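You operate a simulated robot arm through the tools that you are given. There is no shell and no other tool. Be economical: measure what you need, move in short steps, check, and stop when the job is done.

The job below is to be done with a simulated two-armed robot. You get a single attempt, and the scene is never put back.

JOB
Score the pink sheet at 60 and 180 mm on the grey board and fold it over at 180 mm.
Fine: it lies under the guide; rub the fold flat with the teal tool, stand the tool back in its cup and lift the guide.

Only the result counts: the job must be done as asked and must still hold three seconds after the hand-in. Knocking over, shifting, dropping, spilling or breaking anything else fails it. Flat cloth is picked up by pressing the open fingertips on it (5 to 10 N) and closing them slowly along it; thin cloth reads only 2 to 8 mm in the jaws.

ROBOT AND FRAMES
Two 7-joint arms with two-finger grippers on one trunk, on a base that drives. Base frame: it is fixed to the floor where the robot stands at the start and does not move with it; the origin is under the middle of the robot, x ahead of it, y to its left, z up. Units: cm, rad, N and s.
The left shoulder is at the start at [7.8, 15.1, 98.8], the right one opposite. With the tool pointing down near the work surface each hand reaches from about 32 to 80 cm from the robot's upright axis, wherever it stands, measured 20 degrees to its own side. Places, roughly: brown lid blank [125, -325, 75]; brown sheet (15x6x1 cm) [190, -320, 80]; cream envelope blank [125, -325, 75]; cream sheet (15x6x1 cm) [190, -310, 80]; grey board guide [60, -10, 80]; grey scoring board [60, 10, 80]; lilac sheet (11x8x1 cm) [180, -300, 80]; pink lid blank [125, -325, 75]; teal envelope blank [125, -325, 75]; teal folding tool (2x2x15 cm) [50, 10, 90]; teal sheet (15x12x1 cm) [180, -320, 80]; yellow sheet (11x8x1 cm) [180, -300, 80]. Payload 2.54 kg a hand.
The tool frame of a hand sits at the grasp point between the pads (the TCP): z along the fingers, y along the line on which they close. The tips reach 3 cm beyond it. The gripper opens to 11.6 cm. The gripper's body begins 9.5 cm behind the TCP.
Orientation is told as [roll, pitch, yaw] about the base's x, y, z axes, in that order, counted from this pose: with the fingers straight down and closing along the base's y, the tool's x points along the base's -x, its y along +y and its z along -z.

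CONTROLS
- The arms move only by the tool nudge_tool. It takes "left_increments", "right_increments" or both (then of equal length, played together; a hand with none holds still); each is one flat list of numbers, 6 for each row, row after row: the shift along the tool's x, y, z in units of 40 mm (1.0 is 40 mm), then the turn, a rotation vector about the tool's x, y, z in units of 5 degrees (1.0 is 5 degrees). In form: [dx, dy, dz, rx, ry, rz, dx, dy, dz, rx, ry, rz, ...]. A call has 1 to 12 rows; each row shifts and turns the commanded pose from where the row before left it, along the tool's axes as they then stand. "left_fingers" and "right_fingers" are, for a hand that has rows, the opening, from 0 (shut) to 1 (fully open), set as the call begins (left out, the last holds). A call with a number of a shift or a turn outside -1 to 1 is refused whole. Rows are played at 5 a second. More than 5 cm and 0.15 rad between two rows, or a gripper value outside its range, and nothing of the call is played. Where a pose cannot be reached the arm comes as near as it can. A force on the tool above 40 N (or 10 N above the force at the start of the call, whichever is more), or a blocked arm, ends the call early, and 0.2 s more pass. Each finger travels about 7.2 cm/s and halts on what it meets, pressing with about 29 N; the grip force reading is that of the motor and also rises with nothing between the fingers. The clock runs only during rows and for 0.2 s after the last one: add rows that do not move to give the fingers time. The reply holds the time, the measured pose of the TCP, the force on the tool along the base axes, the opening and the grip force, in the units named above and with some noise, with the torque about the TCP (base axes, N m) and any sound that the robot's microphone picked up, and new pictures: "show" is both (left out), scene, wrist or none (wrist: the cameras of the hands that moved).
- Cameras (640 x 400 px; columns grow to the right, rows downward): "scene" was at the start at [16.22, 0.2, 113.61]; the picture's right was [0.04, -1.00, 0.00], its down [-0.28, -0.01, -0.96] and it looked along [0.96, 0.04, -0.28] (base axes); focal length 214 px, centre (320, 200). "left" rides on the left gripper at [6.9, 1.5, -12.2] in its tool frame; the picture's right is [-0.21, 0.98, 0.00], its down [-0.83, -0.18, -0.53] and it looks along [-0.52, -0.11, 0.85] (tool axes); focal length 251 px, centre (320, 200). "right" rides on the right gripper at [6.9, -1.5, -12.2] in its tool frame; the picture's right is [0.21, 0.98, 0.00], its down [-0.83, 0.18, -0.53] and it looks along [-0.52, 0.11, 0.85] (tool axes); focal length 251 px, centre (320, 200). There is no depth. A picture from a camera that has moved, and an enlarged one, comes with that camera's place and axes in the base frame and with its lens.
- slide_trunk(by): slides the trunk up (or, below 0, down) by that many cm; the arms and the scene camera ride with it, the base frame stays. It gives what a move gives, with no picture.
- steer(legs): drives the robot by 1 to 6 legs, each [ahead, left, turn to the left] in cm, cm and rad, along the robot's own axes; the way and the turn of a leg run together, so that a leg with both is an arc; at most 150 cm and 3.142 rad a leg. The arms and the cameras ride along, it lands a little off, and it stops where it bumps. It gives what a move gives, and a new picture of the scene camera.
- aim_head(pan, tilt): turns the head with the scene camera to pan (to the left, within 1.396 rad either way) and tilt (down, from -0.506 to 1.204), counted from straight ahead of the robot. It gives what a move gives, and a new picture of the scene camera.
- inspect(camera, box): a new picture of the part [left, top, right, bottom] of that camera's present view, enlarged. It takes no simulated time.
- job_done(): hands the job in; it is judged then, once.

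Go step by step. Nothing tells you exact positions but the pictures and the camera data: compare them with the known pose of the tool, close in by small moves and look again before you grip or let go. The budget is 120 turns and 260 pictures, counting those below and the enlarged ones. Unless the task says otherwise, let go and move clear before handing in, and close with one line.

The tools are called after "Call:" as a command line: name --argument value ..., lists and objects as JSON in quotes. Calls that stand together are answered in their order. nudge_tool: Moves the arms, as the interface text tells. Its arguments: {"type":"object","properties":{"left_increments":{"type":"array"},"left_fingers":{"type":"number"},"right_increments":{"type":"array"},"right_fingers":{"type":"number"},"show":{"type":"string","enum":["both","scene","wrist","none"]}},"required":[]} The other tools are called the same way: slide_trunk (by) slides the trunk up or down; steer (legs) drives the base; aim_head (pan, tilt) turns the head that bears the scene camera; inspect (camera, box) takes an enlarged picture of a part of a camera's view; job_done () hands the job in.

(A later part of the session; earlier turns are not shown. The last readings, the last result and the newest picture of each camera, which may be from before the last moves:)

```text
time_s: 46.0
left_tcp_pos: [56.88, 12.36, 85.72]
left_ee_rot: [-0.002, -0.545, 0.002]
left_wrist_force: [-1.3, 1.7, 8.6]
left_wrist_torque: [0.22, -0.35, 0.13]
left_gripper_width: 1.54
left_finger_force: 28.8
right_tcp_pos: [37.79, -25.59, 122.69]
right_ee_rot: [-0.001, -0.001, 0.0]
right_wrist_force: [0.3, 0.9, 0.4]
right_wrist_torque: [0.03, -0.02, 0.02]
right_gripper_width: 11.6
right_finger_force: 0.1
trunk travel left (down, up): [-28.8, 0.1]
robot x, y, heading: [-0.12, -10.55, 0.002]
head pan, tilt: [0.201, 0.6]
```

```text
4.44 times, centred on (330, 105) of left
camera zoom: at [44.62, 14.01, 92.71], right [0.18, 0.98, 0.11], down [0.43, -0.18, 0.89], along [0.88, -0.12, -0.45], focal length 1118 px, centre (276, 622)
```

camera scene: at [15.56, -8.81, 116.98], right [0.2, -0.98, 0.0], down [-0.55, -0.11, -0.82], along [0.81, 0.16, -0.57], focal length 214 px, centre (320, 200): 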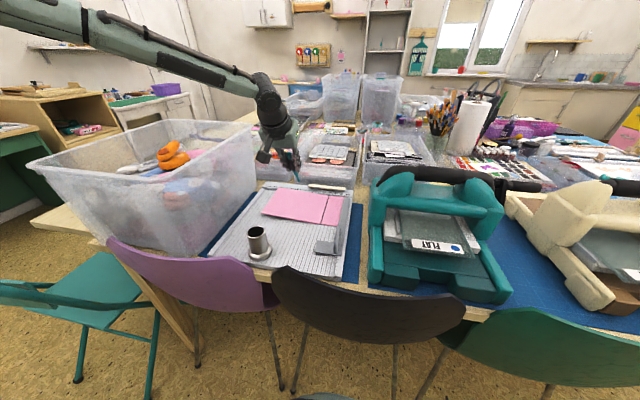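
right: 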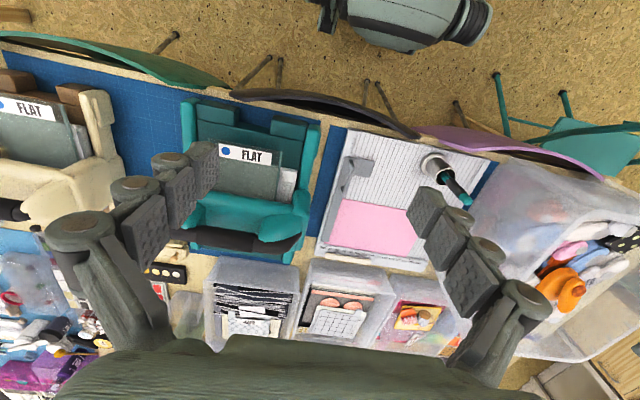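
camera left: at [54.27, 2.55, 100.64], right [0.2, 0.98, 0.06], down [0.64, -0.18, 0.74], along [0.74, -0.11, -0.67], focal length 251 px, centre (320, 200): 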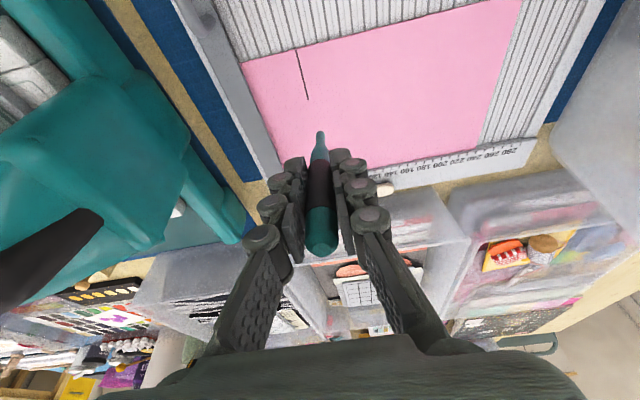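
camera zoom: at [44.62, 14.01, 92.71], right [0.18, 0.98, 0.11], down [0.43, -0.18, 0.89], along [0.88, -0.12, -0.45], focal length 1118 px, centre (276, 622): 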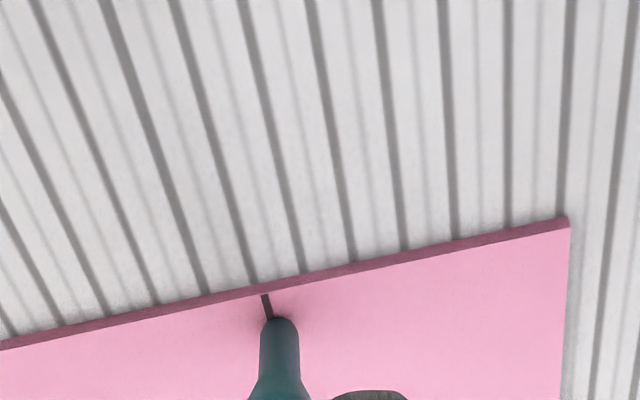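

Now I'm ~1 mm to the left of the mark; adjust by 1 mm and push on.

Call:
nudge_tool --left_increments '[0, -0.028, 0.02, 0, 0, 0, -0.107, 0, 0.065, 0, 0, 0, -0.107, 0, 0.065, 0, 0, 0, -0.107, 0, 0.065, 0, 0, 0, -0.107, 0, 0.065, 0, 0, 0, -0.107, 0, 0.065, 0, 0, 0, -0.107, 0, 0.065, 0, 0, 0]' --show "none"

Call:
inspect --camera "left" --box '[250, 40, 390, 150]'

```text
time_s: 47.6
left_tcp_pos: [59.82, 12.45, 85.65]
left_ee_rot: [-0.003, -0.547, 0.001]
left_wrist_force: [-4.7, -1.6, 15.5]
left_wrist_torque: [-0.15, -0.36, -0.1]
left_gripper_width: 1.53
left_finger_force: 28.9
right_tcp_pos: [37.66, -25.79, 122.73]
right_ee_rot: [0.0, -0.001, 0.0]
right_wrist_force: [-0.1, 0.6, 0.8]
right_wrist_torque: [0.03, 0.02, 0.02]
right_gripper_width: 11.6
right_finger_force: 0.0
trunk travel left (down, up): [-28.8, 0.1]
robot x, y, heading: [-0.17, -10.59, 0.004]
head pan, tilt: [0.201, 0.6]
```

```text
3.64 times, centred on (320, 95) of left
camera zoom: at [47.57, 13.89, 92.66], right [0.18, 0.98, 0.11], down [0.43, -0.18, 0.89], along [0.88, -0.12, -0.45], focal length 914 px, centre (320, 582)
```

zoom: 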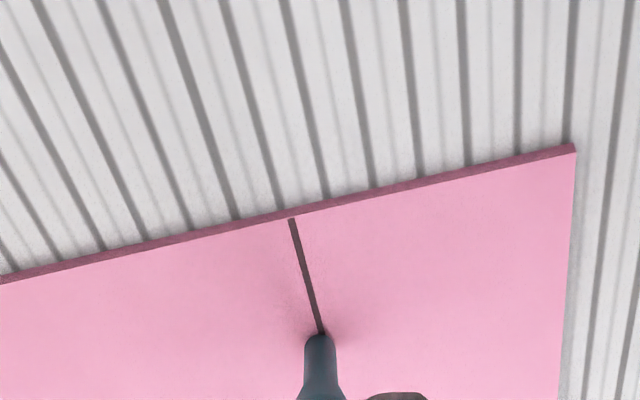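

Tracking well. Continue 5 cm, then the rest.

Call:
nudge_tool --left_increments '[-0.107, 0.005, 0.065, 0, 0, 0, -0.107, 0.005, 0.065, 0, 0, 0, -0.107, 0.003, 0.065, 0, 0, 0, -0.107, 0.003, 0.065, 0, 0, 0, -0.107, 0.003, 0.065, 0, 0, 0, -0.107, 0.003, 0.065, 0, 0, 0, -0.107, 0.003, 0.065, 0, 0, 0, -0.107, 0.003, 0.065, 0, 0, 0, -0.107, 0.003, 0.065, 0, 0, 0, -0.107, 0.003, 0.065, 0, 0, 0]' --show "none"

Call:
inspect --camera "left" --box '[250, 40, 390, 150]'

```text
time_s: 49.8
left_tcp_pos: [64.78, 12.56, 85.67]
left_ee_rot: [-0.002, -0.545, 0.001]
left_wrist_force: [-6.3, 1.3, 16.4]
left_wrist_torque: [0.11, -0.37, 0.08]
left_gripper_width: 1.55
left_finger_force: 29.0
right_tcp_pos: [37.68, -25.68, 122.6]
right_ee_rot: [0.002, -0.002, -0.001]
right_wrist_force: [0.4, -0.1, -0.8]
right_wrist_torque: [-0.03, 0.01, 0.0]
right_gripper_width: 11.59
right_finger_force: 0.0
trunk travel left (down, up): [-28.8, 0.1]
robot x, y, heading: [0.11, -10.63, -0.001]
head pan, tilt: [0.201, 0.6]
```

```text
3.64 times, centred on (320, 95) of left
camera zoom: at [52.51, 14.06, 92.63], right [0.18, 0.98, 0.11], down [0.43, -0.18, 0.89], along [0.88, -0.11, -0.45], focal length 914 px, centre (320, 582)
```

zoom: 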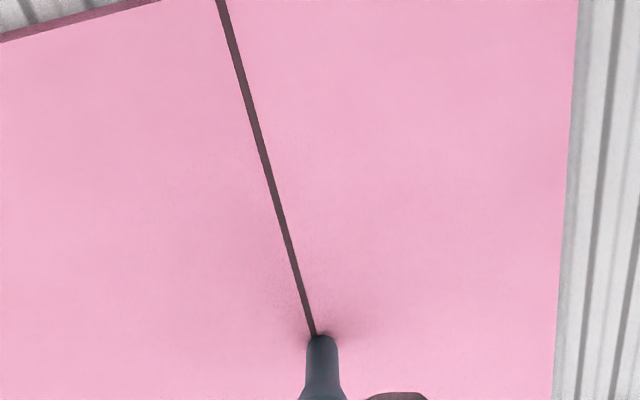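

Call:
nudge_tool --left_increments '[-0.111, 0, 0.067, 0, 0, 0, -0.111, 0, 0.067, 0, 0, 0, -0.111, 0, 0.067, 0, 0, 0, -0.111, 0.002, 0.067, 0, 0, 0, -0.111, 0.002, 0.067, 0, 0, 0, -0.111, 0.002, 0.067, 0, 0, 0, -0.111, 0.002, 0.067, 0, 0, 0, -0.111, 0.002, 0.067, 0, 0, 0, -0.111, 0.002, 0.067, 0, 0, 0, -0.111, 0.002, 0.067, 0, 0, 0]' --show "none"

Call:
inspect --camera "left" --box '[230, 40, 410, 170]'

Call:
inspect --camera "scene" --box '[240, 160, 360, 250]'

```text
time_s: 52.0
left_tcp_pos: [69.99, 12.59, 85.61]
left_ee_rot: [-0.004, -0.545, 0.001]
left_wrist_force: [-2.9, 0.5, 10.4]
left_wrist_torque: [0.14, -0.31, 0.05]
left_gripper_width: 1.52
left_finger_force: 28.9
right_tcp_pos: [37.66, -25.57, 122.67]
right_ee_rot: [0.0, -0.002, -0.001]
right_wrist_force: [0.6, -0.3, -0.7]
right_wrist_torque: [0.0, -0.02, 0.0]
right_gripper_width: 11.63
right_finger_force: 0.1
trunk travel left (down, up): [-28.8, 0.1]
robot x, y, heading: [0.06, -10.3, -0.002]
head pan, tilt: [0.201, 0.6]
```

```text
3.08 times, centred on (320, 105) of left
camera zoom: at [57.77, 14.09, 92.62], right [0.18, 0.98, 0.11], down [0.43, -0.18, 0.89], along [0.88, -0.12, -0.45], focal length 774 px, centre (320, 492)
```

zoom: 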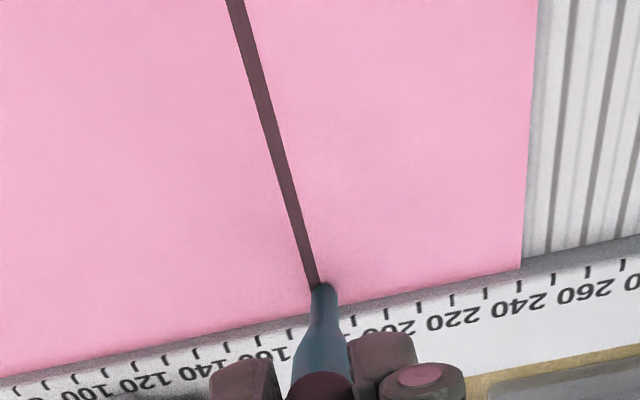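

```text
4.44 times, centred on (300, 205) of scene
camera zoom: at [15.43, -8.87, 117.0], right [0.2, -0.98, 0.0], down [-0.55, -0.11, -0.83], along [0.81, 0.16, -0.56], focal length 953 px, centre (409, 178)
```

zoom: 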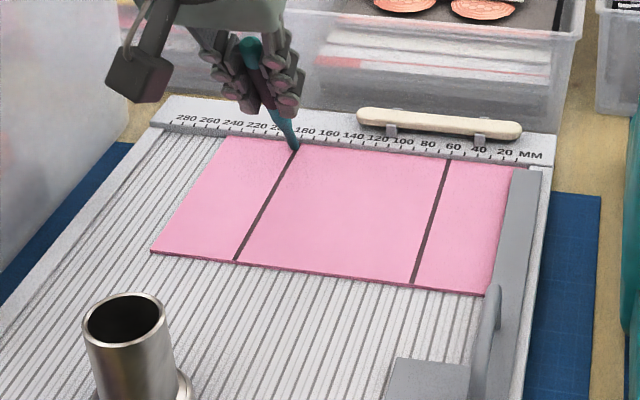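

Both scores are complete. I lift the tool straight up, drive 8 cm left so both hands reach, and see how the sheet springs.

Call:
nudge_tool --left_increments '[-0.3, 0, -0.5, 0, 0, 0, -0.4, 0, -0.66, 0, 0, 0]' --show "none"

Call:
steer --legs '[[0, 8, 0]]'

Call:
inspect --camera "scene" --box '[250, 160, 410, 260]'

Call:
inspect --camera "left" --box '[160, 0, 480, 200]'

```text
time_s: 52.6
left_tcp_pos: [70.03, 12.54, 90.82]
left_ee_rot: [-0.003, -0.541, 0.002]
left_wrist_force: [0.4, 0.3, -0.9]
left_wrist_torque: [-0.01, -0.02, -0.02]
left_gripper_width: 1.53
left_finger_force: 28.1
right_tcp_pos: [37.86, -25.58, 122.52]
right_ee_rot: [0.0, -0.001, -0.001]
right_wrist_force: [0.3, 1.1, 0.1]
right_wrist_torque: [0.01, -0.02, 0.01]
right_gripper_width: 11.61
right_finger_force: 0.1
trunk travel left (down, up): [-28.8, 0.1]
robot x, y, heading: [-0.27, -10.6, -0.001]
head pan, tilt: [0.201, 0.6]
```

```text
time_s: 54.1
left_tcp_pos: [69.99, 20.39, 90.89]
left_ee_rot: [-0.004, -0.542, 0.002]
left_wrist_force: [0.3, 0.6, -0.6]
left_wrist_torque: [-0.02, -0.04, -0.01]
left_gripper_width: 1.5
left_finger_force: 29.2
right_tcp_pos: [37.86, -17.68, 122.65]
right_ee_rot: [0.001, 0.001, 0.0]
right_wrist_force: [-0.3, 0.6, -0.7]
right_wrist_torque: [-0.01, 0.03, 0.01]
right_gripper_width: 11.61
right_finger_force: 0.2
trunk travel left (down, up): [-28.8, 0.1]
robot x, y, heading: [0.18, -2.42, -0.003]
head pan, tilt: [0.201, 0.6]
camera scene: at [15.56, -0.91, 116.98], right [0.2, -0.98, 0.0], down [-0.55, -0.11, -0.82], along [0.81, 0.16, -0.57], focal length 214 px, centre (320, 200)
```

scene: 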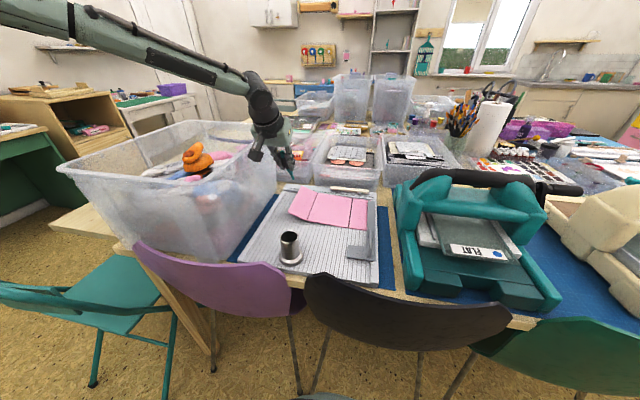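

```text
4.00 times, centred on (330, 210) of scene
camera zoom: at [15.56, -0.91, 116.98], right [0.2, -0.98, 0.0], down [-0.55, -0.11, -0.82], along [0.81, 0.16, -0.57], focal length 858 px, centre (280, 160)
```

zoom: 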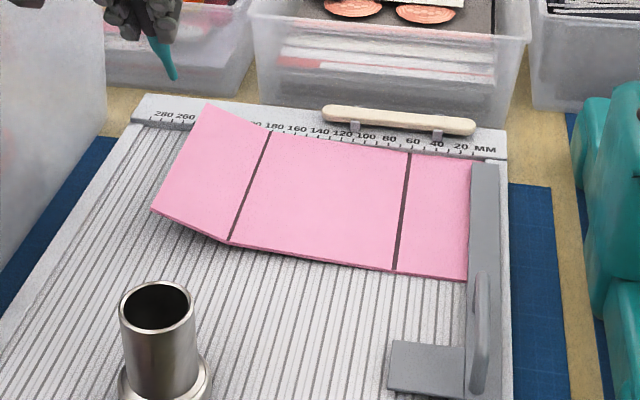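

```text
2.00 times, centred on (320, 100) of left
camera zoom: at [57.86, 22.03, 97.94], right [0.18, 0.98, 0.11], down [0.43, -0.18, 0.88], along [0.88, -0.12, -0.45], focal length 503 px, centre (320, 400)
```

zoom: 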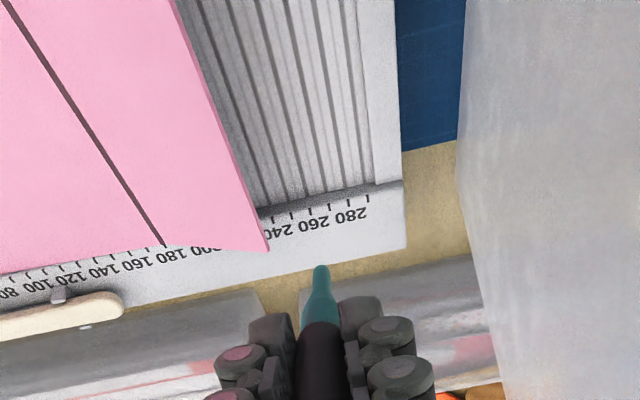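

The flap sprang up about 25° with its left edge ~3 cm high, so the tool can sweep it over from the left. To keep the middle panel from lifting I'll press it with the closed right fingertips near (72, 4); first bring the right hand over.

Call:
nudge_tool --right_increments '[-0.22, 0.68, 0.75, 0, 0, 0, -0.22, 0.68, 0.75, 0, 0, 0, -0.22, 0.68, 0.75, 0, 0, 0, -0.22, 0.68, 0.75, 0, 0, 0, -0.22, 0.68, 0.75, 0, 0, 0, -0.22, 0.68, 0.75, 0, 0, 0, -0.22, 0.68, 0.75, 0, 0, 0, -0.22, 0.65, 0.75, 0, 0, 0]' --right_fingers 0 --show "scene"

```text
time_s: 55.9
left_tcp_pos: [70.0, 20.48, 90.93]
left_ee_rot: [-0.004, -0.542, 0.003]
left_wrist_force: [0.4, 0.2, -0.9]
left_wrist_torque: [-0.02, -0.03, 0.01]
left_gripper_width: 1.51
left_finger_force: 29.0
right_tcp_pos: [44.78, 4.19, 98.53]
right_ee_rot: [-0.001, 0.001, 0.0]
right_wrist_force: [0.9, -1.0, 0.9]
right_wrist_torque: [-0.01, 0.03, -0.01]
right_gripper_width: 0.01
right_finger_force: 28.4
trunk travel left (down, up): [-28.8, 0.1]
robot x, y, heading: [0.18, -2.44, -0.003]
head pan, tilt: [0.201, 0.6]
camera scene: at [15.59, -0.91, 116.97], right [0.2, -0.98, 0.0], down [-0.55, -0.11, -0.82], along [0.81, 0.16, -0.57], focal length 214 px, centre (320, 200)
```

scene: 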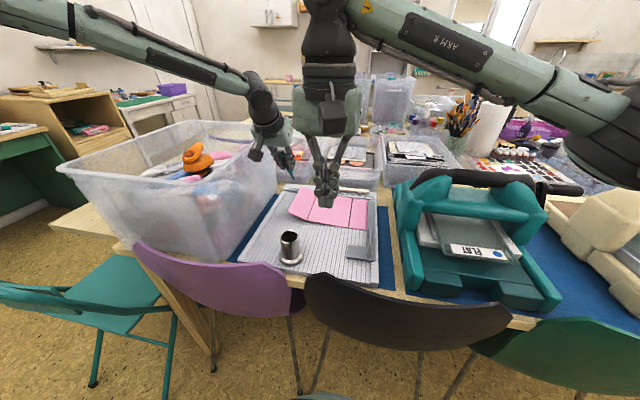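

Call:
nudge_tool --right_increments '[-0.85, 0, 0.4, 0, 0, 0, -0.85, 0, 0.4, 0, 0, 0, -0.85, 0, 0.4, 0, 0, 0, -0.85, 0, 0.4, 0, 0, 0, -0.85, 0, 0.4, 0, 0, 0, -0.85, 0, 0.4, 0, 0, 0, -0.85, -0.05, 0.2, 0, 0, 0, -0.85, 0, 0, 0, 0, 0]' --show "both"

Call:
inspect --camera "scene" --box '[230, 120, 400, 250]'

```text
time_s: 57.7
left_tcp_pos: [70.17, 20.56, 90.89]
left_ee_rot: [-0.003, -0.541, 0.001]
left_wrist_force: [0.8, -1.4, 0.1]
left_wrist_torque: [0.06, 0.03, 0.03]
left_gripper_width: 1.51
left_finger_force: 28.8
right_tcp_pos: [70.66, 3.71, 88.11]
right_ee_rot: [0.002, -0.002, 0.002]
right_wrist_force: [-0.4, -0.3, 0.2]
right_wrist_torque: [0.06, -0.02, 0.04]
right_gripper_width: 0.01
right_finger_force: 28.9
right hand out of reach, approached as far as the arm can: row 8
trunk travel left (down, up): [-28.8, 0.1]
robot x, y, heading: [-0.0, -2.68, -0.0]
head pan, tilt: [0.201, 0.6]
camera scene: at [15.57, -1.01, 116.98], right [0.2, -0.98, 0.0], down [-0.55, -0.11, -0.83], along [0.81, 0.17, -0.56], focal length 214 px, centre (320, 200)
camera right: at [63.81, 2.24, 100.42], right [-0.22, 0.98, 0.0], down [0.82, 0.18, 0.54], along [0.52, 0.12, -0.84], focal length 251 px, centre (320, 200)
```

scene: 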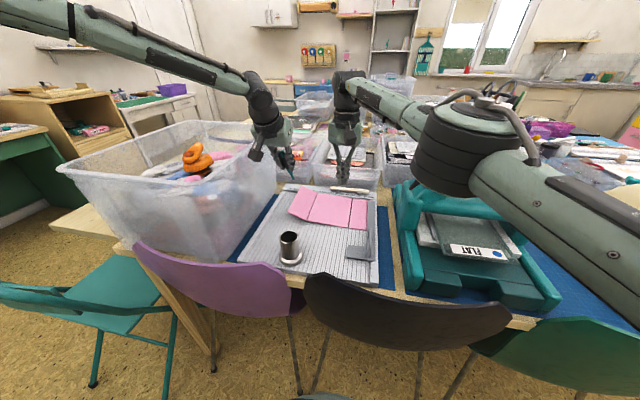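
right: 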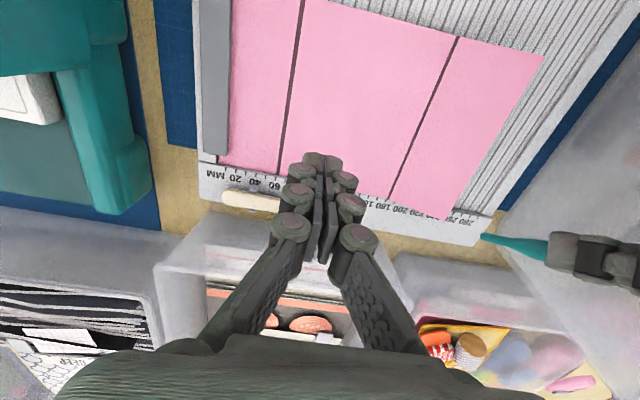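

```text
3.08 times, centred on (315, 185) of scene
camera zoom: at [15.57, -1.01, 116.98], right [0.2, -0.98, 0.0], down [-0.55, -0.11, -0.83], along [0.81, 0.17, -0.56], focal length 660 px, centre (335, 246)
```

zoom: 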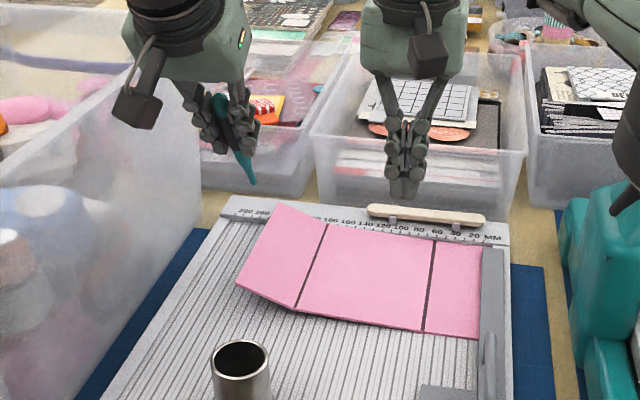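

Right fingertips are over the middle panel. Descend in steps to contact.

Call:
nudge_tool --right_increments '[0, 0.05, 0.55, 0, 0, 0, 0, 0.05, 0.55, 0, 0, 0, 0, 0, 0.4, 0, 0, 0, 0, 0, 0.1, 0, 0, 0, 0, 0, 0.1, 0, 0, 0, 0, 0, 0, 0, 0, 0]' --show "none"

Call:
inspect --camera "right" --box '[200, 40, 460, 220]'

```text
time_s: 59.1
left_tcp_pos: [70.02, 20.5, 90.95]
left_ee_rot: [-0.003, -0.542, 0.002]
left_wrist_force: [0.2, 0.1, -0.3]
left_wrist_torque: [0.02, 0.0, -0.01]
left_gripper_width: 1.53
left_finger_force: 28.9
right_tcp_pos: [70.79, 3.98, 81.24]
right_ee_rot: [0.0, 0.0, -0.001]
right_wrist_force: [0.0, -0.4, -0.2]
right_wrist_torque: [-0.05, -0.01, 0.01]
right_gripper_width: 0.0
right_finger_force: 28.6
trunk travel left (down, up): [-28.8, 0.1]
robot x, y, heading: [0.02, -2.48, -0.003]
head pan, tilt: [0.201, 0.6]
```

```text
2.22 times, centred on (330, 130) of right
camera zoom: at [63.78, 2.61, 93.49], right [-0.21, 0.98, 0.0], down [0.83, 0.18, 0.53], along [0.52, 0.11, -0.85], focal length 559 px, centre (298, 356)
```

zoom: 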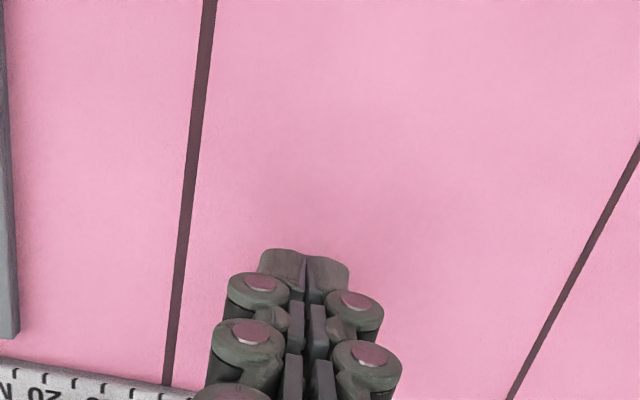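

Call:
nudge_tool --right_increments '[0, 0, 0.08, 0, 0, 0, 0, 0, 0.08, 0, 0, 0, 0, 0, 0.06, 0, 0, 0, 0, 0, 0, 0, 0, 0]' --show "none"

Call:
inspect --camera "scene" --box '[250, 140, 400, 240]'

```text
time_s: 60.1
left_tcp_pos: [70.04, 20.51, 91.07]
left_ee_rot: [-0.003, -0.542, 0.003]
left_wrist_force: [0.7, -1.4, -0.1]
left_wrist_torque: [0.0, -0.03, -0.03]
left_gripper_width: 1.51
left_finger_force: 29.1
right_tcp_pos: [70.63, 4.04, 80.35]
right_ee_rot: [0.001, 0.001, 0.002]
right_wrist_force: [0.4, 0.5, -0.3]
right_wrist_torque: [-0.01, 0.01, 0.03]
right_gripper_width: 0.01
right_finger_force: 28.6
trunk travel left (down, up): [-28.8, 0.1]
robot x, y, heading: [-0.14, -2.71, -0.003]
head pan, tilt: [0.201, 0.6]
```

```text
4.00 times, centred on (325, 190) of scene
camera zoom: at [15.56, -0.95, 116.98], right [0.2, -0.98, 0.0], down [-0.55, -0.11, -0.83], along [0.81, 0.16, -0.56], focal length 858 px, centre (300, 240)
```

zoom: 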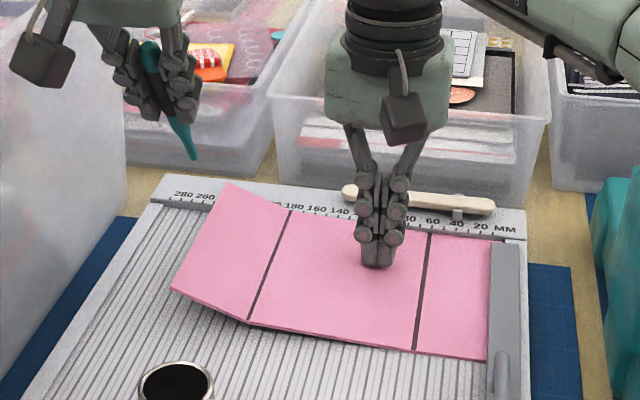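

Call:
nudge_tool --right_increments '[0, 0, 0.06, 0, 0, 0, 0, 0, 0.05, 0, 0, 0, 0, 0, 0, 0, 0, 0]' --show "none"

```text
time_s: 60.9
left_tcp_pos: [70.02, 20.55, 91.04]
left_ee_rot: [-0.004, -0.544, 0.003]
left_wrist_force: [-1.1, -0.5, -0.8]
left_wrist_torque: [0.01, -0.01, 0.02]
left_gripper_width: 1.55
left_finger_force: 28.4
right_tcp_pos: [70.5, 4.13, 80.01]
right_ee_rot: [0.001, 0.001, 0.001]
right_wrist_force: [0.2, 0.5, -1.0]
right_wrist_torque: [0.0, 0.02, -0.03]
right_gripper_width: 0.01
right_finger_force: 28.8
trunk travel left (down, up): [-28.8, 0.1]
robot x, y, heading: [0.07, -2.62, -0.001]
head pan, tilt: [0.201, 0.6]
```

Call:
nudge_tool --right_increments '[0, 0, 0.05, 0, 0, 0, 0, 0, 0.05, 0, 0, 0, 0, 0, 0, 0, 0, 0]' --show "none"

Call:
inspect --camera "right" --box '[200, 40, 460, 220]'

```text
time_s: 61.7
left_tcp_pos: [70.0, 20.47, 90.95]
left_ee_rot: [-0.001, -0.543, 0.001]
left_wrist_force: [-0.4, -1.2, -0.2]
left_wrist_torque: [0.04, -0.01, -0.01]
left_gripper_width: 1.53
left_finger_force: 28.7
right_tcp_pos: [70.57, 4.17, 79.66]
right_ee_rot: [-0.001, -0.001, 0.001]
right_wrist_force: [0.5, -0.3, 0.5]
right_wrist_torque: [0.01, 0.01, 0.0]
right_gripper_width: 0.6
right_finger_force: 28.5
trunk travel left (down, up): [-28.8, 0.1]
robot x, y, heading: [0.01, -2.55, -0.002]
head pan, tilt: [0.201, 0.6]
```

```text
2.22 times, centred on (330, 130) of right
camera zoom: at [63.71, 2.64, 91.87], right [-0.21, 0.98, 0.0], down [0.83, 0.18, 0.53], along [0.52, 0.11, -0.85], focal length 559 px, centre (298, 356)
```

zoom: 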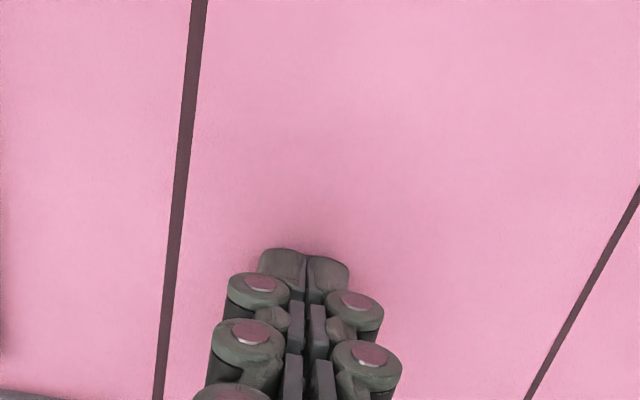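

The closed fingers read 0.6 cm, so they've started to nip the sheet. I open them slightly so they only press, and check contact.

Call:
nudge_tool --right_increments '[0, 0, 0, 0, 0, 0, 0, 0, 0, 0, 0, 0, 0, 0, 0, 0, 0, 0]' --right_fingers 0.15 --show "none"

Call:
inspect --camera "right" --box '[200, 40, 460, 220]'

Call:
inspect --camera "scene" --box '[250, 140, 400, 240]'

```text
time_s: 62.5
left_tcp_pos: [70.05, 20.48, 91.14]
left_ee_rot: [-0.004, -0.544, 0.001]
left_wrist_force: [-0.3, -0.5, 0.4]
left_wrist_torque: [-0.02, 0.0, -0.01]
left_gripper_width: 1.55
left_finger_force: 28.8
right_tcp_pos: [70.5, 4.08, 79.71]
right_ee_rot: [0.001, -0.001, -0.001]
right_wrist_force: [0.7, 0.6, 6.9]
right_wrist_torque: [0.05, -0.06, -0.01]
right_gripper_width: 1.73
right_finger_force: 0.0
trunk travel left (down, up): [-28.8, 0.1]
robot x, y, heading: [0.05, -2.36, 0.002]
head pan, tilt: [0.201, 0.6]
```

```text
2.22 times, centred on (330, 130) of right
camera zoom: at [63.67, 2.65, 91.96], right [-0.21, 0.98, 0.0], down [0.82, 0.18, 0.54], along [0.52, 0.11, -0.84], focal length 559 px, centre (298, 356)
```

zoom: 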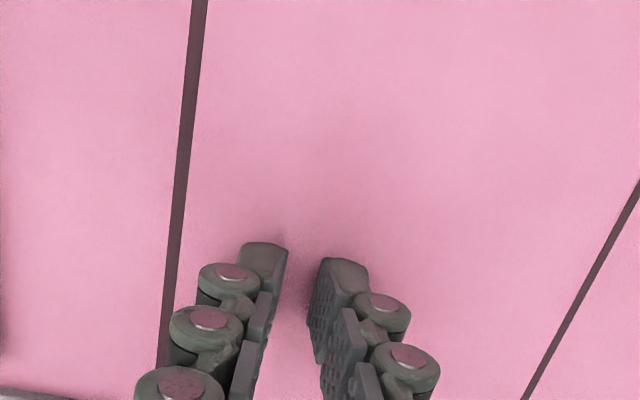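

```text
4.00 times, centred on (325, 190) of scene
camera zoom: at [15.5, -0.95, 116.99], right [0.2, -0.98, 0.0], down [-0.55, -0.11, -0.83], along [0.81, 0.16, -0.56], focal length 858 px, centre (300, 240)
```

zoom: 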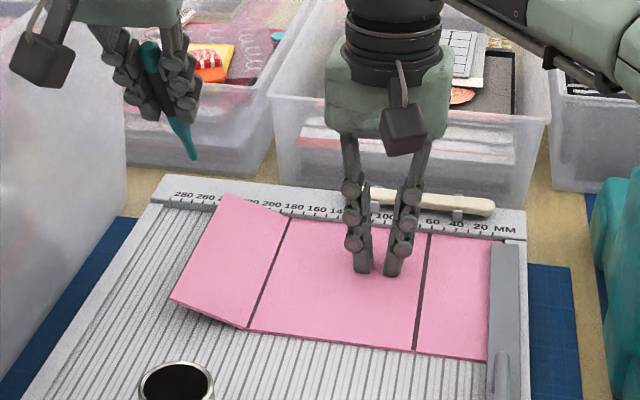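

The right hand now holds the middle panel flat with 7 N. Next the left hand brings the tool tip to the left of the flap, low over the board.

Call:
nudge_tool --left_increments '[0.67, 0.02, -0.405, 0, 0, 0, 0.67, 0.02, -0.405, 0, 0, 0, 0.67, 0, -0.405, 0, 0, 0, 0.25, 0, 0.41, 0, 0, 0, 0.22, 0, 0.37, 0, 0, 0, 0, 0, 0, 0, 0, 0]' --show "none"

Call:
inspect --camera "left" --box '[160, 20, 460, 200]'

Call:
inspect --camera "scene" --box '[230, 120, 400, 250]'

```text
time_s: 63.9
left_tcp_pos: [60.68, 20.78, 87.29]
left_ee_rot: [-0.002, -0.546, 0.002]
left_wrist_force: [0.1, 0.2, -0.7]
left_wrist_torque: [0.02, -0.01, 0.0]
left_gripper_width: 1.55
left_finger_force: 29.0
right_tcp_pos: [70.53, 3.98, 79.69]
right_ee_rot: [0.001, -0.001, 0.0]
right_wrist_force: [-0.7, -0.1, 8.0]
right_wrist_torque: [0.01, 0.05, 0.01]
right_gripper_width: 1.73
right_finger_force: 0.0
trunk travel left (down, up): [-28.8, 0.1]
robot x, y, heading: [-0.06, -2.63, -0.0]
head pan, tilt: [0.201, 0.6]
```

```text
2.13 times, centred on (310, 110) of left
camera zoom: at [48.54, 22.24, 94.21], right [0.18, 0.98, 0.11], down [0.43, -0.18, 0.88], along [0.88, -0.12, -0.45], focal length 536 px, centre (341, 392)
```

zoom: 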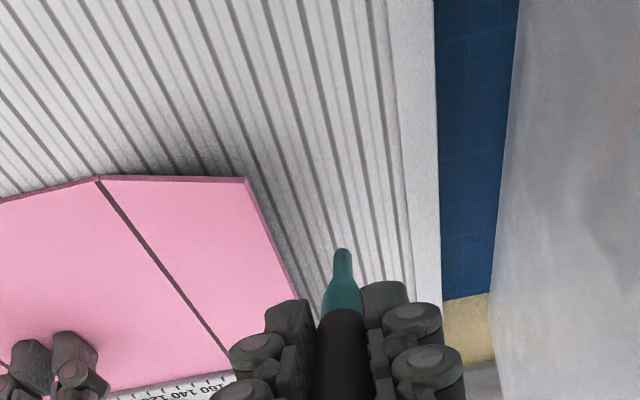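

```text
3.08 times, centred on (315, 185) of scene
camera zoom: at [15.47, -0.95, 116.99], right [0.2, -0.98, 0.0], down [-0.55, -0.11, -0.83], along [0.81, 0.16, -0.56], focal length 660 px, centre (335, 246)
```

zoom: 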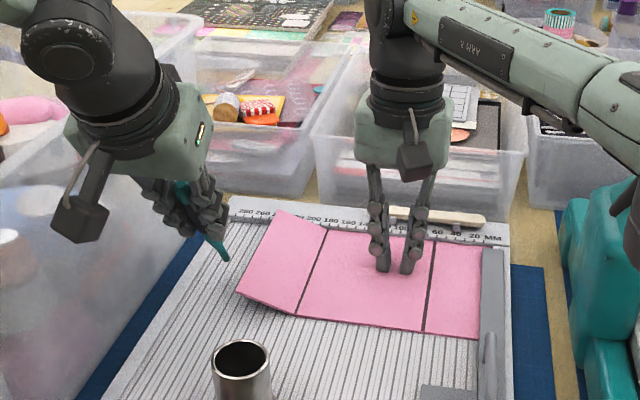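

The tip is low beside the flap. Sweep it right (–y) to raise the flap toward vertical.

Call:
nudge_tool --left_increments '[0, -0.23, 0, 0, 0, 0, 0, -0.23, 0, 0, 0, 0, 0, -0.23, 0, 0, 0, 0, 0, -0.23, 0, 0, 0, 0, 0, -0.23, 0, 0, 0, 0, 0, -0.23, 0, 0, 0, 0, 0, -0.23, 0, 0, 0, 0]' --show "none"

Call:
inspect --camera "left" --box '[160, 20, 460, 200]'

Call:
inspect --camera "scene" --box '[230, 120, 400, 250]'

```text
time_s: 65.5
left_tcp_pos: [60.64, 14.25, 87.37]
left_ee_rot: [0.002, -0.544, 0.003]
left_wrist_force: [2.2, 19.2, 7.1]
left_wrist_torque: [1.89, -0.62, 1.0]
left_gripper_width: 3.86
left_finger_force: 29.1
right_tcp_pos: [70.53, 4.16, 79.75]
right_ee_rot: [-0.002, -0.002, 0.0]
right_wrist_force: [0.6, -0.8, 6.9]
right_wrist_torque: [-0.02, -0.01, 0.02]
right_gripper_width: 1.68
right_finger_force: 0.1
trunk travel left (down, up): [-28.8, 0.1]
robot x, y, heading: [0.01, -2.21, 0.006]
head pan, tilt: [0.201, 0.6]
```

```text
2.13 times, centred on (310, 110) of left
camera zoom: at [48.44, 15.84, 94.45], right [0.18, 0.98, 0.11], down [0.43, -0.18, 0.88], along [0.88, -0.11, -0.45], focal length 536 px, centre (341, 392)
```

zoom: 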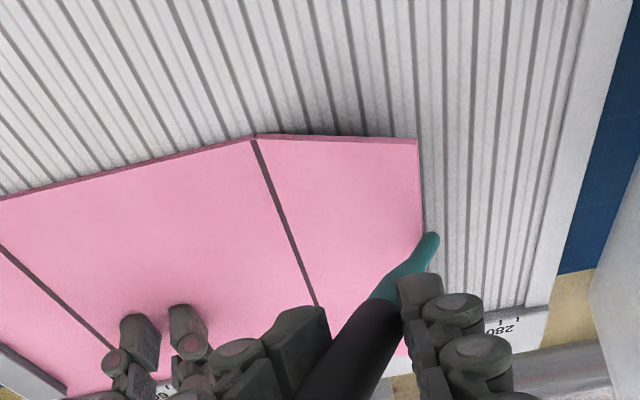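

```text
3.08 times, centred on (315, 185) of scene
camera zoom: at [15.44, -0.84, 117.0], right [0.2, -0.98, 0.0], down [-0.55, -0.11, -0.83], along [0.81, 0.16, -0.56], focal length 660 px, centre (335, 246)
```

zoom: 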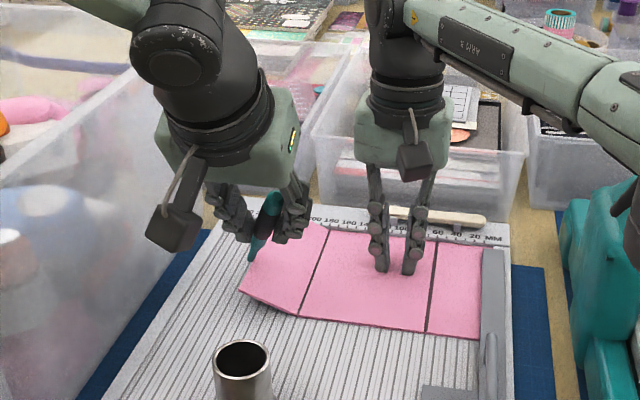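

The tip jammed edge-on against the flap and twisted the tool in the grip. I back off slowly so the pads can realign it.

Call:
nudge_tool --left_increments '[0, 0.12, 0, 0, 0, 0, 0, 0.12, 0, 0, 0, 0, 0, 0.2, 0, 0, 0, 0, 0, 0.25, 0, 0, 0, 0, 0, 0.3, 0, 0, 0, 0, 0, 0.3, 0, 0, 0, 0, 0, 0.3, 0, 0, 0, 0, 0, 0, 0, 0, 0, 0]' --show "none"

Call:
inspect --camera "left" --box '[160, 20, 460, 200]'

Call:
inspect --camera "scene" --box '[230, 120, 400, 250]'

```text
time_s: 67.3
left_tcp_pos: [60.54, 20.55, 87.52]
left_ee_rot: [-0.004, -0.544, 0.002]
left_wrist_force: [-0.2, 1.4, 0.4]
left_wrist_torque: [0.01, 0.01, -0.05]
left_gripper_width: 1.54
left_finger_force: 29.2
right_tcp_pos: [70.57, 3.97, 79.78]
right_ee_rot: [0.0, 0.0, -0.001]
right_wrist_force: [-1.4, 0.1, 10.1]
right_wrist_torque: [0.05, 0.05, 0.0]
right_gripper_width: 1.71
right_finger_force: 0.1
trunk travel left (down, up): [-28.8, 0.1]
robot x, y, heading: [-0.27, -2.7, 0.001]
head pan, tilt: [0.201, 0.6]
```

```text
2.13 times, centred on (310, 110) of left
camera zoom: at [48.31, 22.08, 94.49], right [0.18, 0.98, 0.11], down [0.43, -0.18, 0.88], along [0.88, -0.12, -0.45], focal length 536 px, centre (341, 392)
```

zoom: 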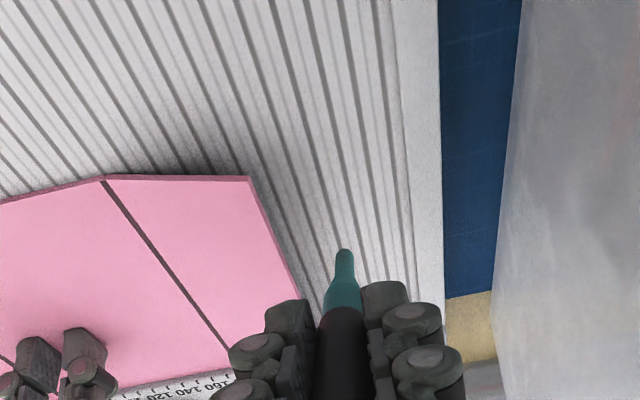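

```text
3.08 times, centred on (315, 185) of scene
camera zoom: at [15.45, -0.95, 117.0], right [0.2, -0.98, 0.0], down [-0.55, -0.11, -0.83], along [0.81, 0.16, -0.56], focal length 660 px, centre (335, 246)
```

zoom: 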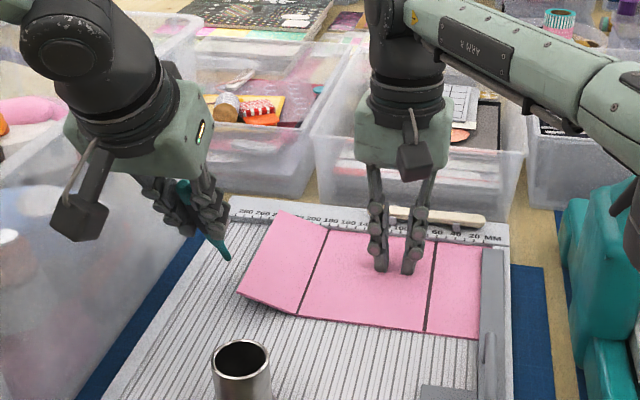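

The tool realigned itself. The flap's left edge is only 1.9 cm up, so I'll lift it instead from the front: tilt the tool more and slip the tip under the flap's near edge at y≈16.8.

Call:
nudge_tool --left_increments '[0.845, 0, -0.51, 0, 0, 0, 0.845, 0, -0.51, 0, 0, 0, 0, 0, 0, 0, -1, 0, 0, 0, 0, 0, -1, 0, 0, -0.45, 0, 0, 0, 0, 0, -0.49, 0, 0, 0, 0, 0, 0, 0, 0, 0, 0]' --show "none"

Call:
inspect --camera "left" --box '[200, 40, 440, 190]'

Call:
inspect --camera "scene" --box '[220, 130, 390, 270]'

```text
time_s: 68.9
left_tcp_pos: [52.59, 16.8, 87.42]
left_ee_rot: [-0.004, -0.717, 0.005]
left_wrist_force: [-0.5, -0.4, -0.6]
left_wrist_torque: [0.01, 0.03, -0.01]
left_gripper_width: 1.56
left_finger_force: 29.3
right_tcp_pos: [70.5, 4.11, 79.64]
right_ee_rot: [-0.002, -0.002, 0.0]
right_wrist_force: [-0.1, 1.7, 10.7]
right_wrist_torque: [0.06, 0.05, 0.03]
right_gripper_width: 1.71
right_finger_force: 0.1
trunk travel left (down, up): [-28.8, 0.1]
robot x, y, heading: [0.22, -2.74, 0.002]
head pan, tilt: [0.201, 0.6]
```

```text
2.67 times, centred on (320, 115) of left
camera zoom: at [39.3, 18.24, 92.13], right [0.16, 0.98, 0.14], down [0.27, -0.18, 0.95], along [0.95, -0.11, -0.29], focal length 670 px, centre (320, 427)
```

zoom: 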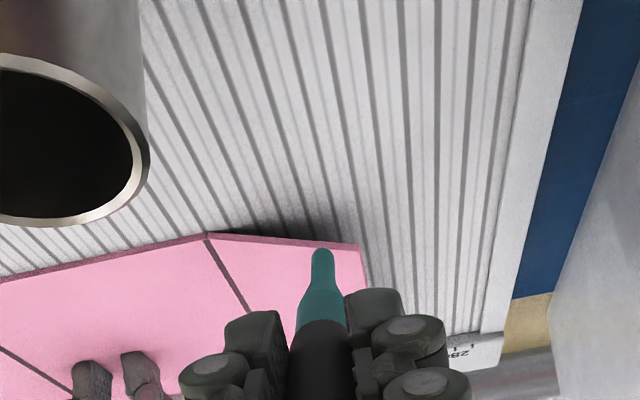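

```text
2.86 times, centred on (305, 200) of scene
camera zoom: at [15.45, -0.95, 117.0], right [0.2, -0.98, 0.0], down [-0.55, -0.11, -0.83], along [0.81, 0.16, -0.56], focal length 613 px, centre (363, 200)
```

zoom: 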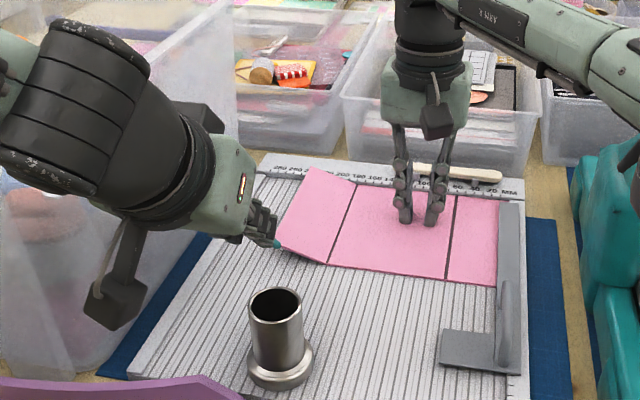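

Tip is just in front of the flap. Lower to just above the board and look before sliding under.

Call:
nudge_tool --left_increments '[0.18, 0, 0.206, 0, 0, 0, 0.18, 0, 0.206, 0, 0, 0, 0, 0, 0, 0, 0, 0]' --show "none"

Call:
inspect --camera "left" --box '[240, 60, 400, 170]'

Call:
inspect --camera "scene" --box '[270, 170, 350, 230]'

```text
time_s: 69.7
left_tcp_pos: [52.69, 16.67, 85.34]
left_ee_rot: [-0.004, -0.717, 0.003]
left_wrist_force: [0.1, 0.1, 0.0]
left_wrist_torque: [0.02, -0.01, 0.01]
left_gripper_width: 1.51
left_finger_force: 28.2
right_tcp_pos: [70.51, 4.1, 79.62]
right_ee_rot: [0.001, -0.001, 0.001]
right_wrist_force: [-0.2, 0.5, 10.0]
right_wrist_torque: [0.08, 0.03, -0.03]
right_gripper_width: 1.71
right_finger_force: 0.1
trunk travel left (down, up): [-28.8, 0.1]
robot x, y, heading: [0.05, -2.59, -0.0]
head pan, tilt: [0.201, 0.6]
```

```text
3.64 times, centred on (320, 115) of left
camera zoom: at [39.36, 18.29, 89.99], right [0.16, 0.98, 0.14], down [0.27, -0.18, 0.95], along [0.95, -0.11, -0.29], focal length 914 px, centre (320, 509)
```

zoom: 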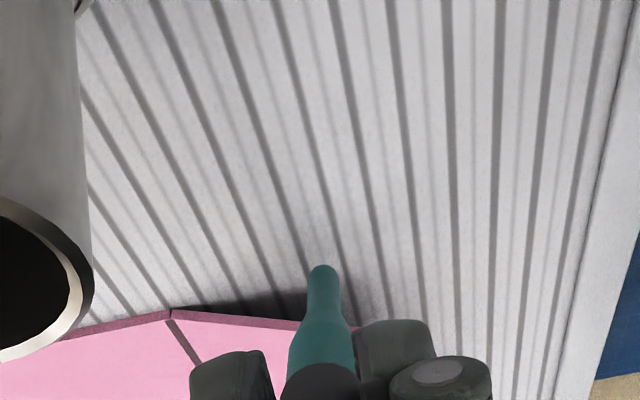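

```text
6.67 times, centred on (310, 200) of scene
camera zoom: at [15.46, -0.95, 117.0], right [0.2, -0.98, 0.0], down [-0.55, -0.11, -0.83], along [0.81, 0.16, -0.56], focal length 1430 px, centre (387, 200)
```

zoom: 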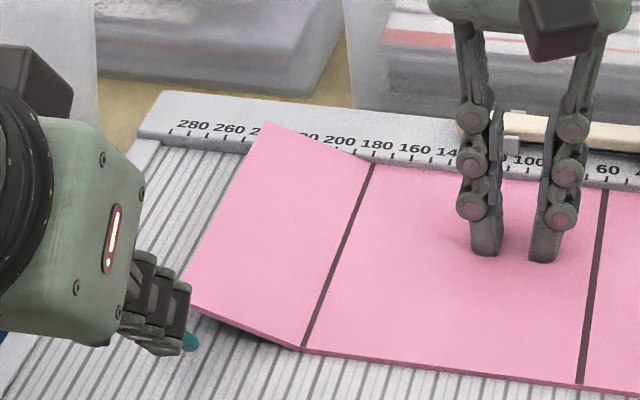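

The tip is level with the dark gap under the flap. Slide forward 2.5 cm under it.

Call:
nudge_tool --left_increments '[-0.16, 0, 0.137, 0, 0, 0, -0.16, 0, 0.137, 0, 0, 0, -0.15, 0, 0.13, 0, 0, 0, 0, 0, 0, 0, 0, 0]' --show "none"

Call:
inspect --camera "left" --box '[240, 60, 400, 170]'

Call:
inspect --camera "scene" --box '[270, 170, 350, 230]'

```text
time_s: 70.7
left_tcp_pos: [55.18, 16.8, 85.16]
left_ee_rot: [-0.003, -0.718, 0.002]
left_wrist_force: [0.3, 0.0, -0.4]
left_wrist_torque: [-0.02, 0.04, 0.06]
left_gripper_width: 1.57
left_finger_force: 29.4
right_tcp_pos: [70.52, 3.96, 79.78]
right_ee_rot: [0.0, -0.001, 0.0]
right_wrist_force: [-1.0, 0.5, 9.9]
right_wrist_torque: [0.05, 0.03, 0.03]
right_gripper_width: 1.72
right_finger_force: 0.0
trunk travel left (down, up): [-28.8, 0.1]
robot x, y, heading: [0.06, -3.06, 0.001]
head pan, tilt: [0.201, 0.6]
```

```text
3.64 times, centred on (320, 115) of left
camera zoom: at [41.94, 18.33, 89.96], right [0.16, 0.98, 0.14], down [0.27, -0.18, 0.95], along [0.95, -0.11, -0.29], focal length 914 px, centre (320, 509)
```

zoom: 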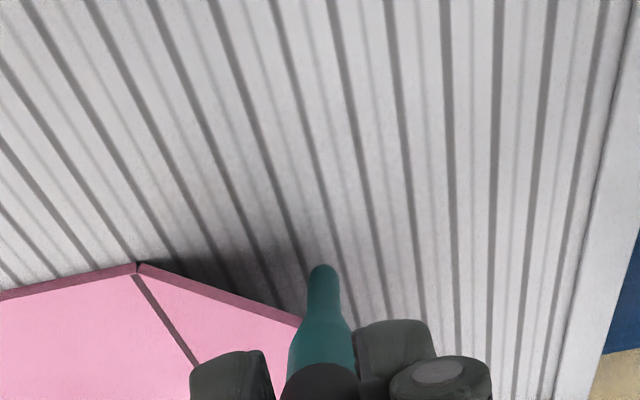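

```text
6.67 times, centred on (310, 200) of scene
camera zoom: at [15.46, -0.95, 117.0], right [0.2, -0.98, 0.0], down [-0.55, -0.11, -0.83], along [0.81, 0.16, -0.56], focal length 1430 px, centre (387, 200)
```

zoom: 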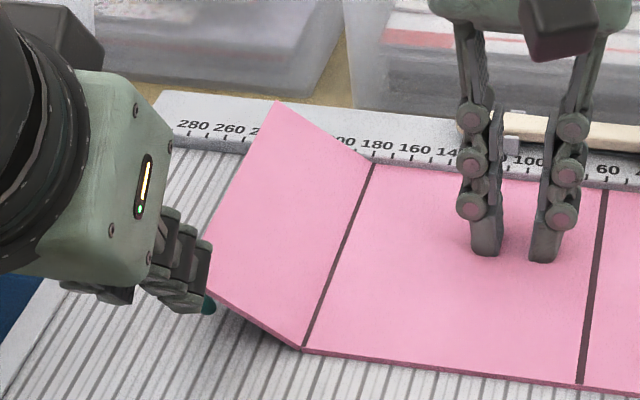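

The flap is riding up on the tool (~30°). I continue with small steps up, forward and right.

Call:
nudge_tool --left_increments '[-0.157, -0.06, -0.028, 0, 0, 0, -0.157, -0.06, -0.028, 0, 0, 0, -0.157, -0.075, -0.028, 0, 0, 0, -0.157, -0.1, -0.028, 0, 0, 0, -0.157, -0.1, -0.028, 0, 0, 0, 0, 0, 0, 0, 0, 0]' --show "none"

Call:
inspect --camera "left" --box '[200, 40, 440, 190]'

Call:
inspect --camera "scene" --box '[270, 160, 360, 230]'

```text
time_s: 72.1
left_tcp_pos: [57.22, 15.21, 87.78]
left_ee_rot: [-0.004, -0.717, 0.001]
left_wrist_force: [-0.1, 0.4, -0.5]
left_wrist_torque: [0.0, 0.01, 0.01]
left_gripper_width: 1.54
left_finger_force: 29.2
right_tcp_pos: [70.51, 4.17, 79.65]
right_ee_rot: [0.0, -0.001, 0.0]
right_wrist_force: [0.6, 0.1, 10.6]
right_wrist_torque: [0.03, -0.01, -0.01]
right_gripper_width: 1.72
right_finger_force: 0.1
trunk travel left (down, up): [-28.8, 0.1]
robot x, y, heading: [0.33, -2.43, 0.0]
head pan, tilt: [0.201, 0.6]
```

```text
2.67 times, centred on (320, 115) of left
camera zoom: at [43.94, 16.8, 92.5], right [0.16, 0.98, 0.14], down [0.27, -0.18, 0.95], along [0.95, -0.12, -0.29], focal length 670 px, centre (320, 427)
```

zoom: 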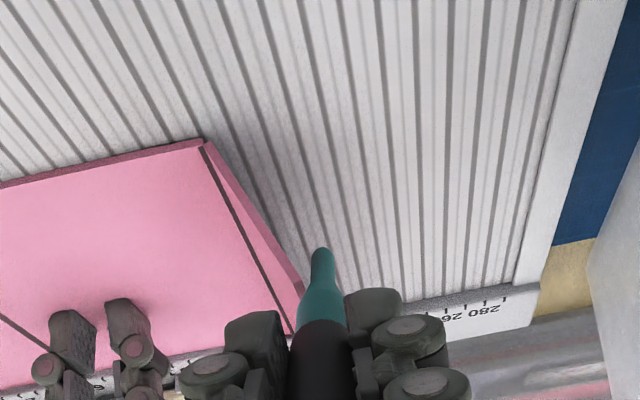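

```text
5.71 times, centred on (315, 195) of scene
camera zoom: at [15.46, -0.95, 117.0], right [0.2, -0.98, 0.0], down [-0.55, -0.11, -0.83], along [0.81, 0.16, -0.56], focal length 1226 px, centre (349, 229)
```

zoom: 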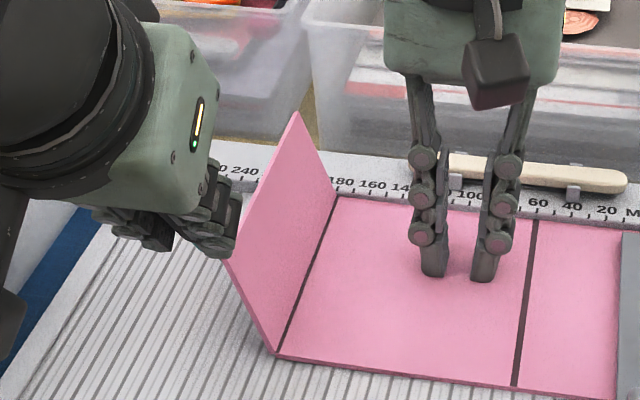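

The flap is at ~65° with the middle panel held. Keep pushing right past vertical.

Call:
nudge_tool --left_increments '[-0.075, -0.15, 0.066, 0, 0, 0, -0.075, -0.15, 0.066, 0, 0, 0, -0.075, -0.15, 0.066, 0, 0, 0, -0.075, -0.15, 0.066, 0, 0, 0, -0.075, -0.15, 0.066, 0, 0, 0, 0, -0.15, 0, 0, 0, 0, 0, 0, 0, 0, 0, 0]' --show "none"

Call:
inspect --camera "left" --box '[200, 40, 440, 190]'

Call:
inspect --camera "scene" --box '[270, 160, 360, 230]'

```text
time_s: 73.7
left_tcp_pos: [59.3, 11.5, 87.71]
left_ee_rot: [-0.003, -0.72, 0.004]
left_wrist_force: [-0.5, 1.0, -0.2]
left_wrist_torque: [-0.01, -0.03, 0.02]
left_gripper_width: 1.54
left_finger_force: 29.1
right_tcp_pos: [70.5, 4.16, 79.69]
right_ee_rot: [0.001, -0.002, 0.0]
right_wrist_force: [0.4, 1.2, 10.1]
right_wrist_torque: [0.08, 0.01, 0.0]
right_gripper_width: 1.7
right_finger_force: 0.1
trunk travel left (down, up): [-28.8, 0.1]
robot x, y, heading: [0.04, -2.62, -0.002]
head pan, tilt: [0.201, 0.6]
```

```text
2.67 times, centred on (320, 115) of left
camera zoom: at [46.07, 13.08, 92.52], right [0.16, 0.98, 0.14], down [0.27, -0.18, 0.95], along [0.95, -0.11, -0.29], focal length 670 px, centre (320, 427)
```

zoom: 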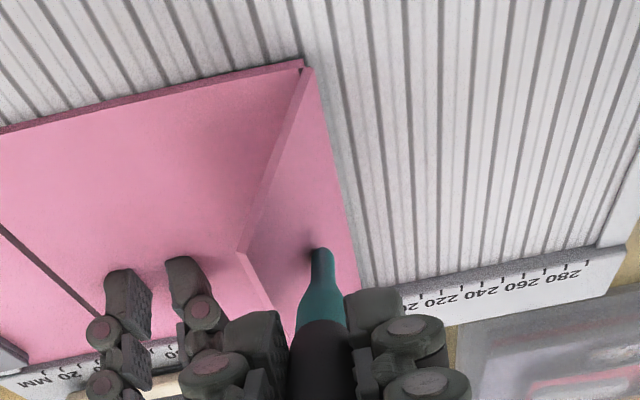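

```text
5.71 times, centred on (315, 195) of scene
camera zoom: at [15.46, -0.95, 117.0], right [0.2, -0.98, 0.0], down [-0.55, -0.11, -0.83], along [0.81, 0.16, -0.56], focal length 1226 px, centre (349, 229)
```

zoom: 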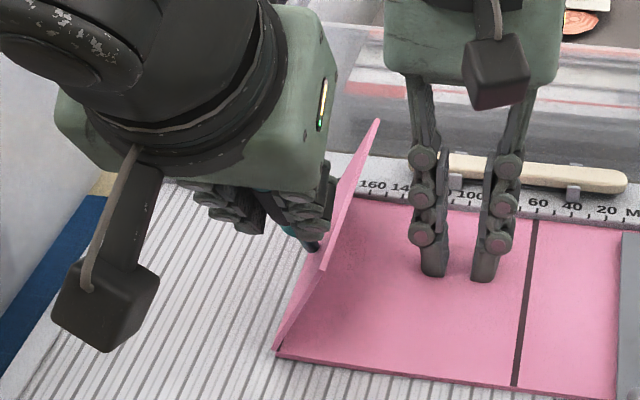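

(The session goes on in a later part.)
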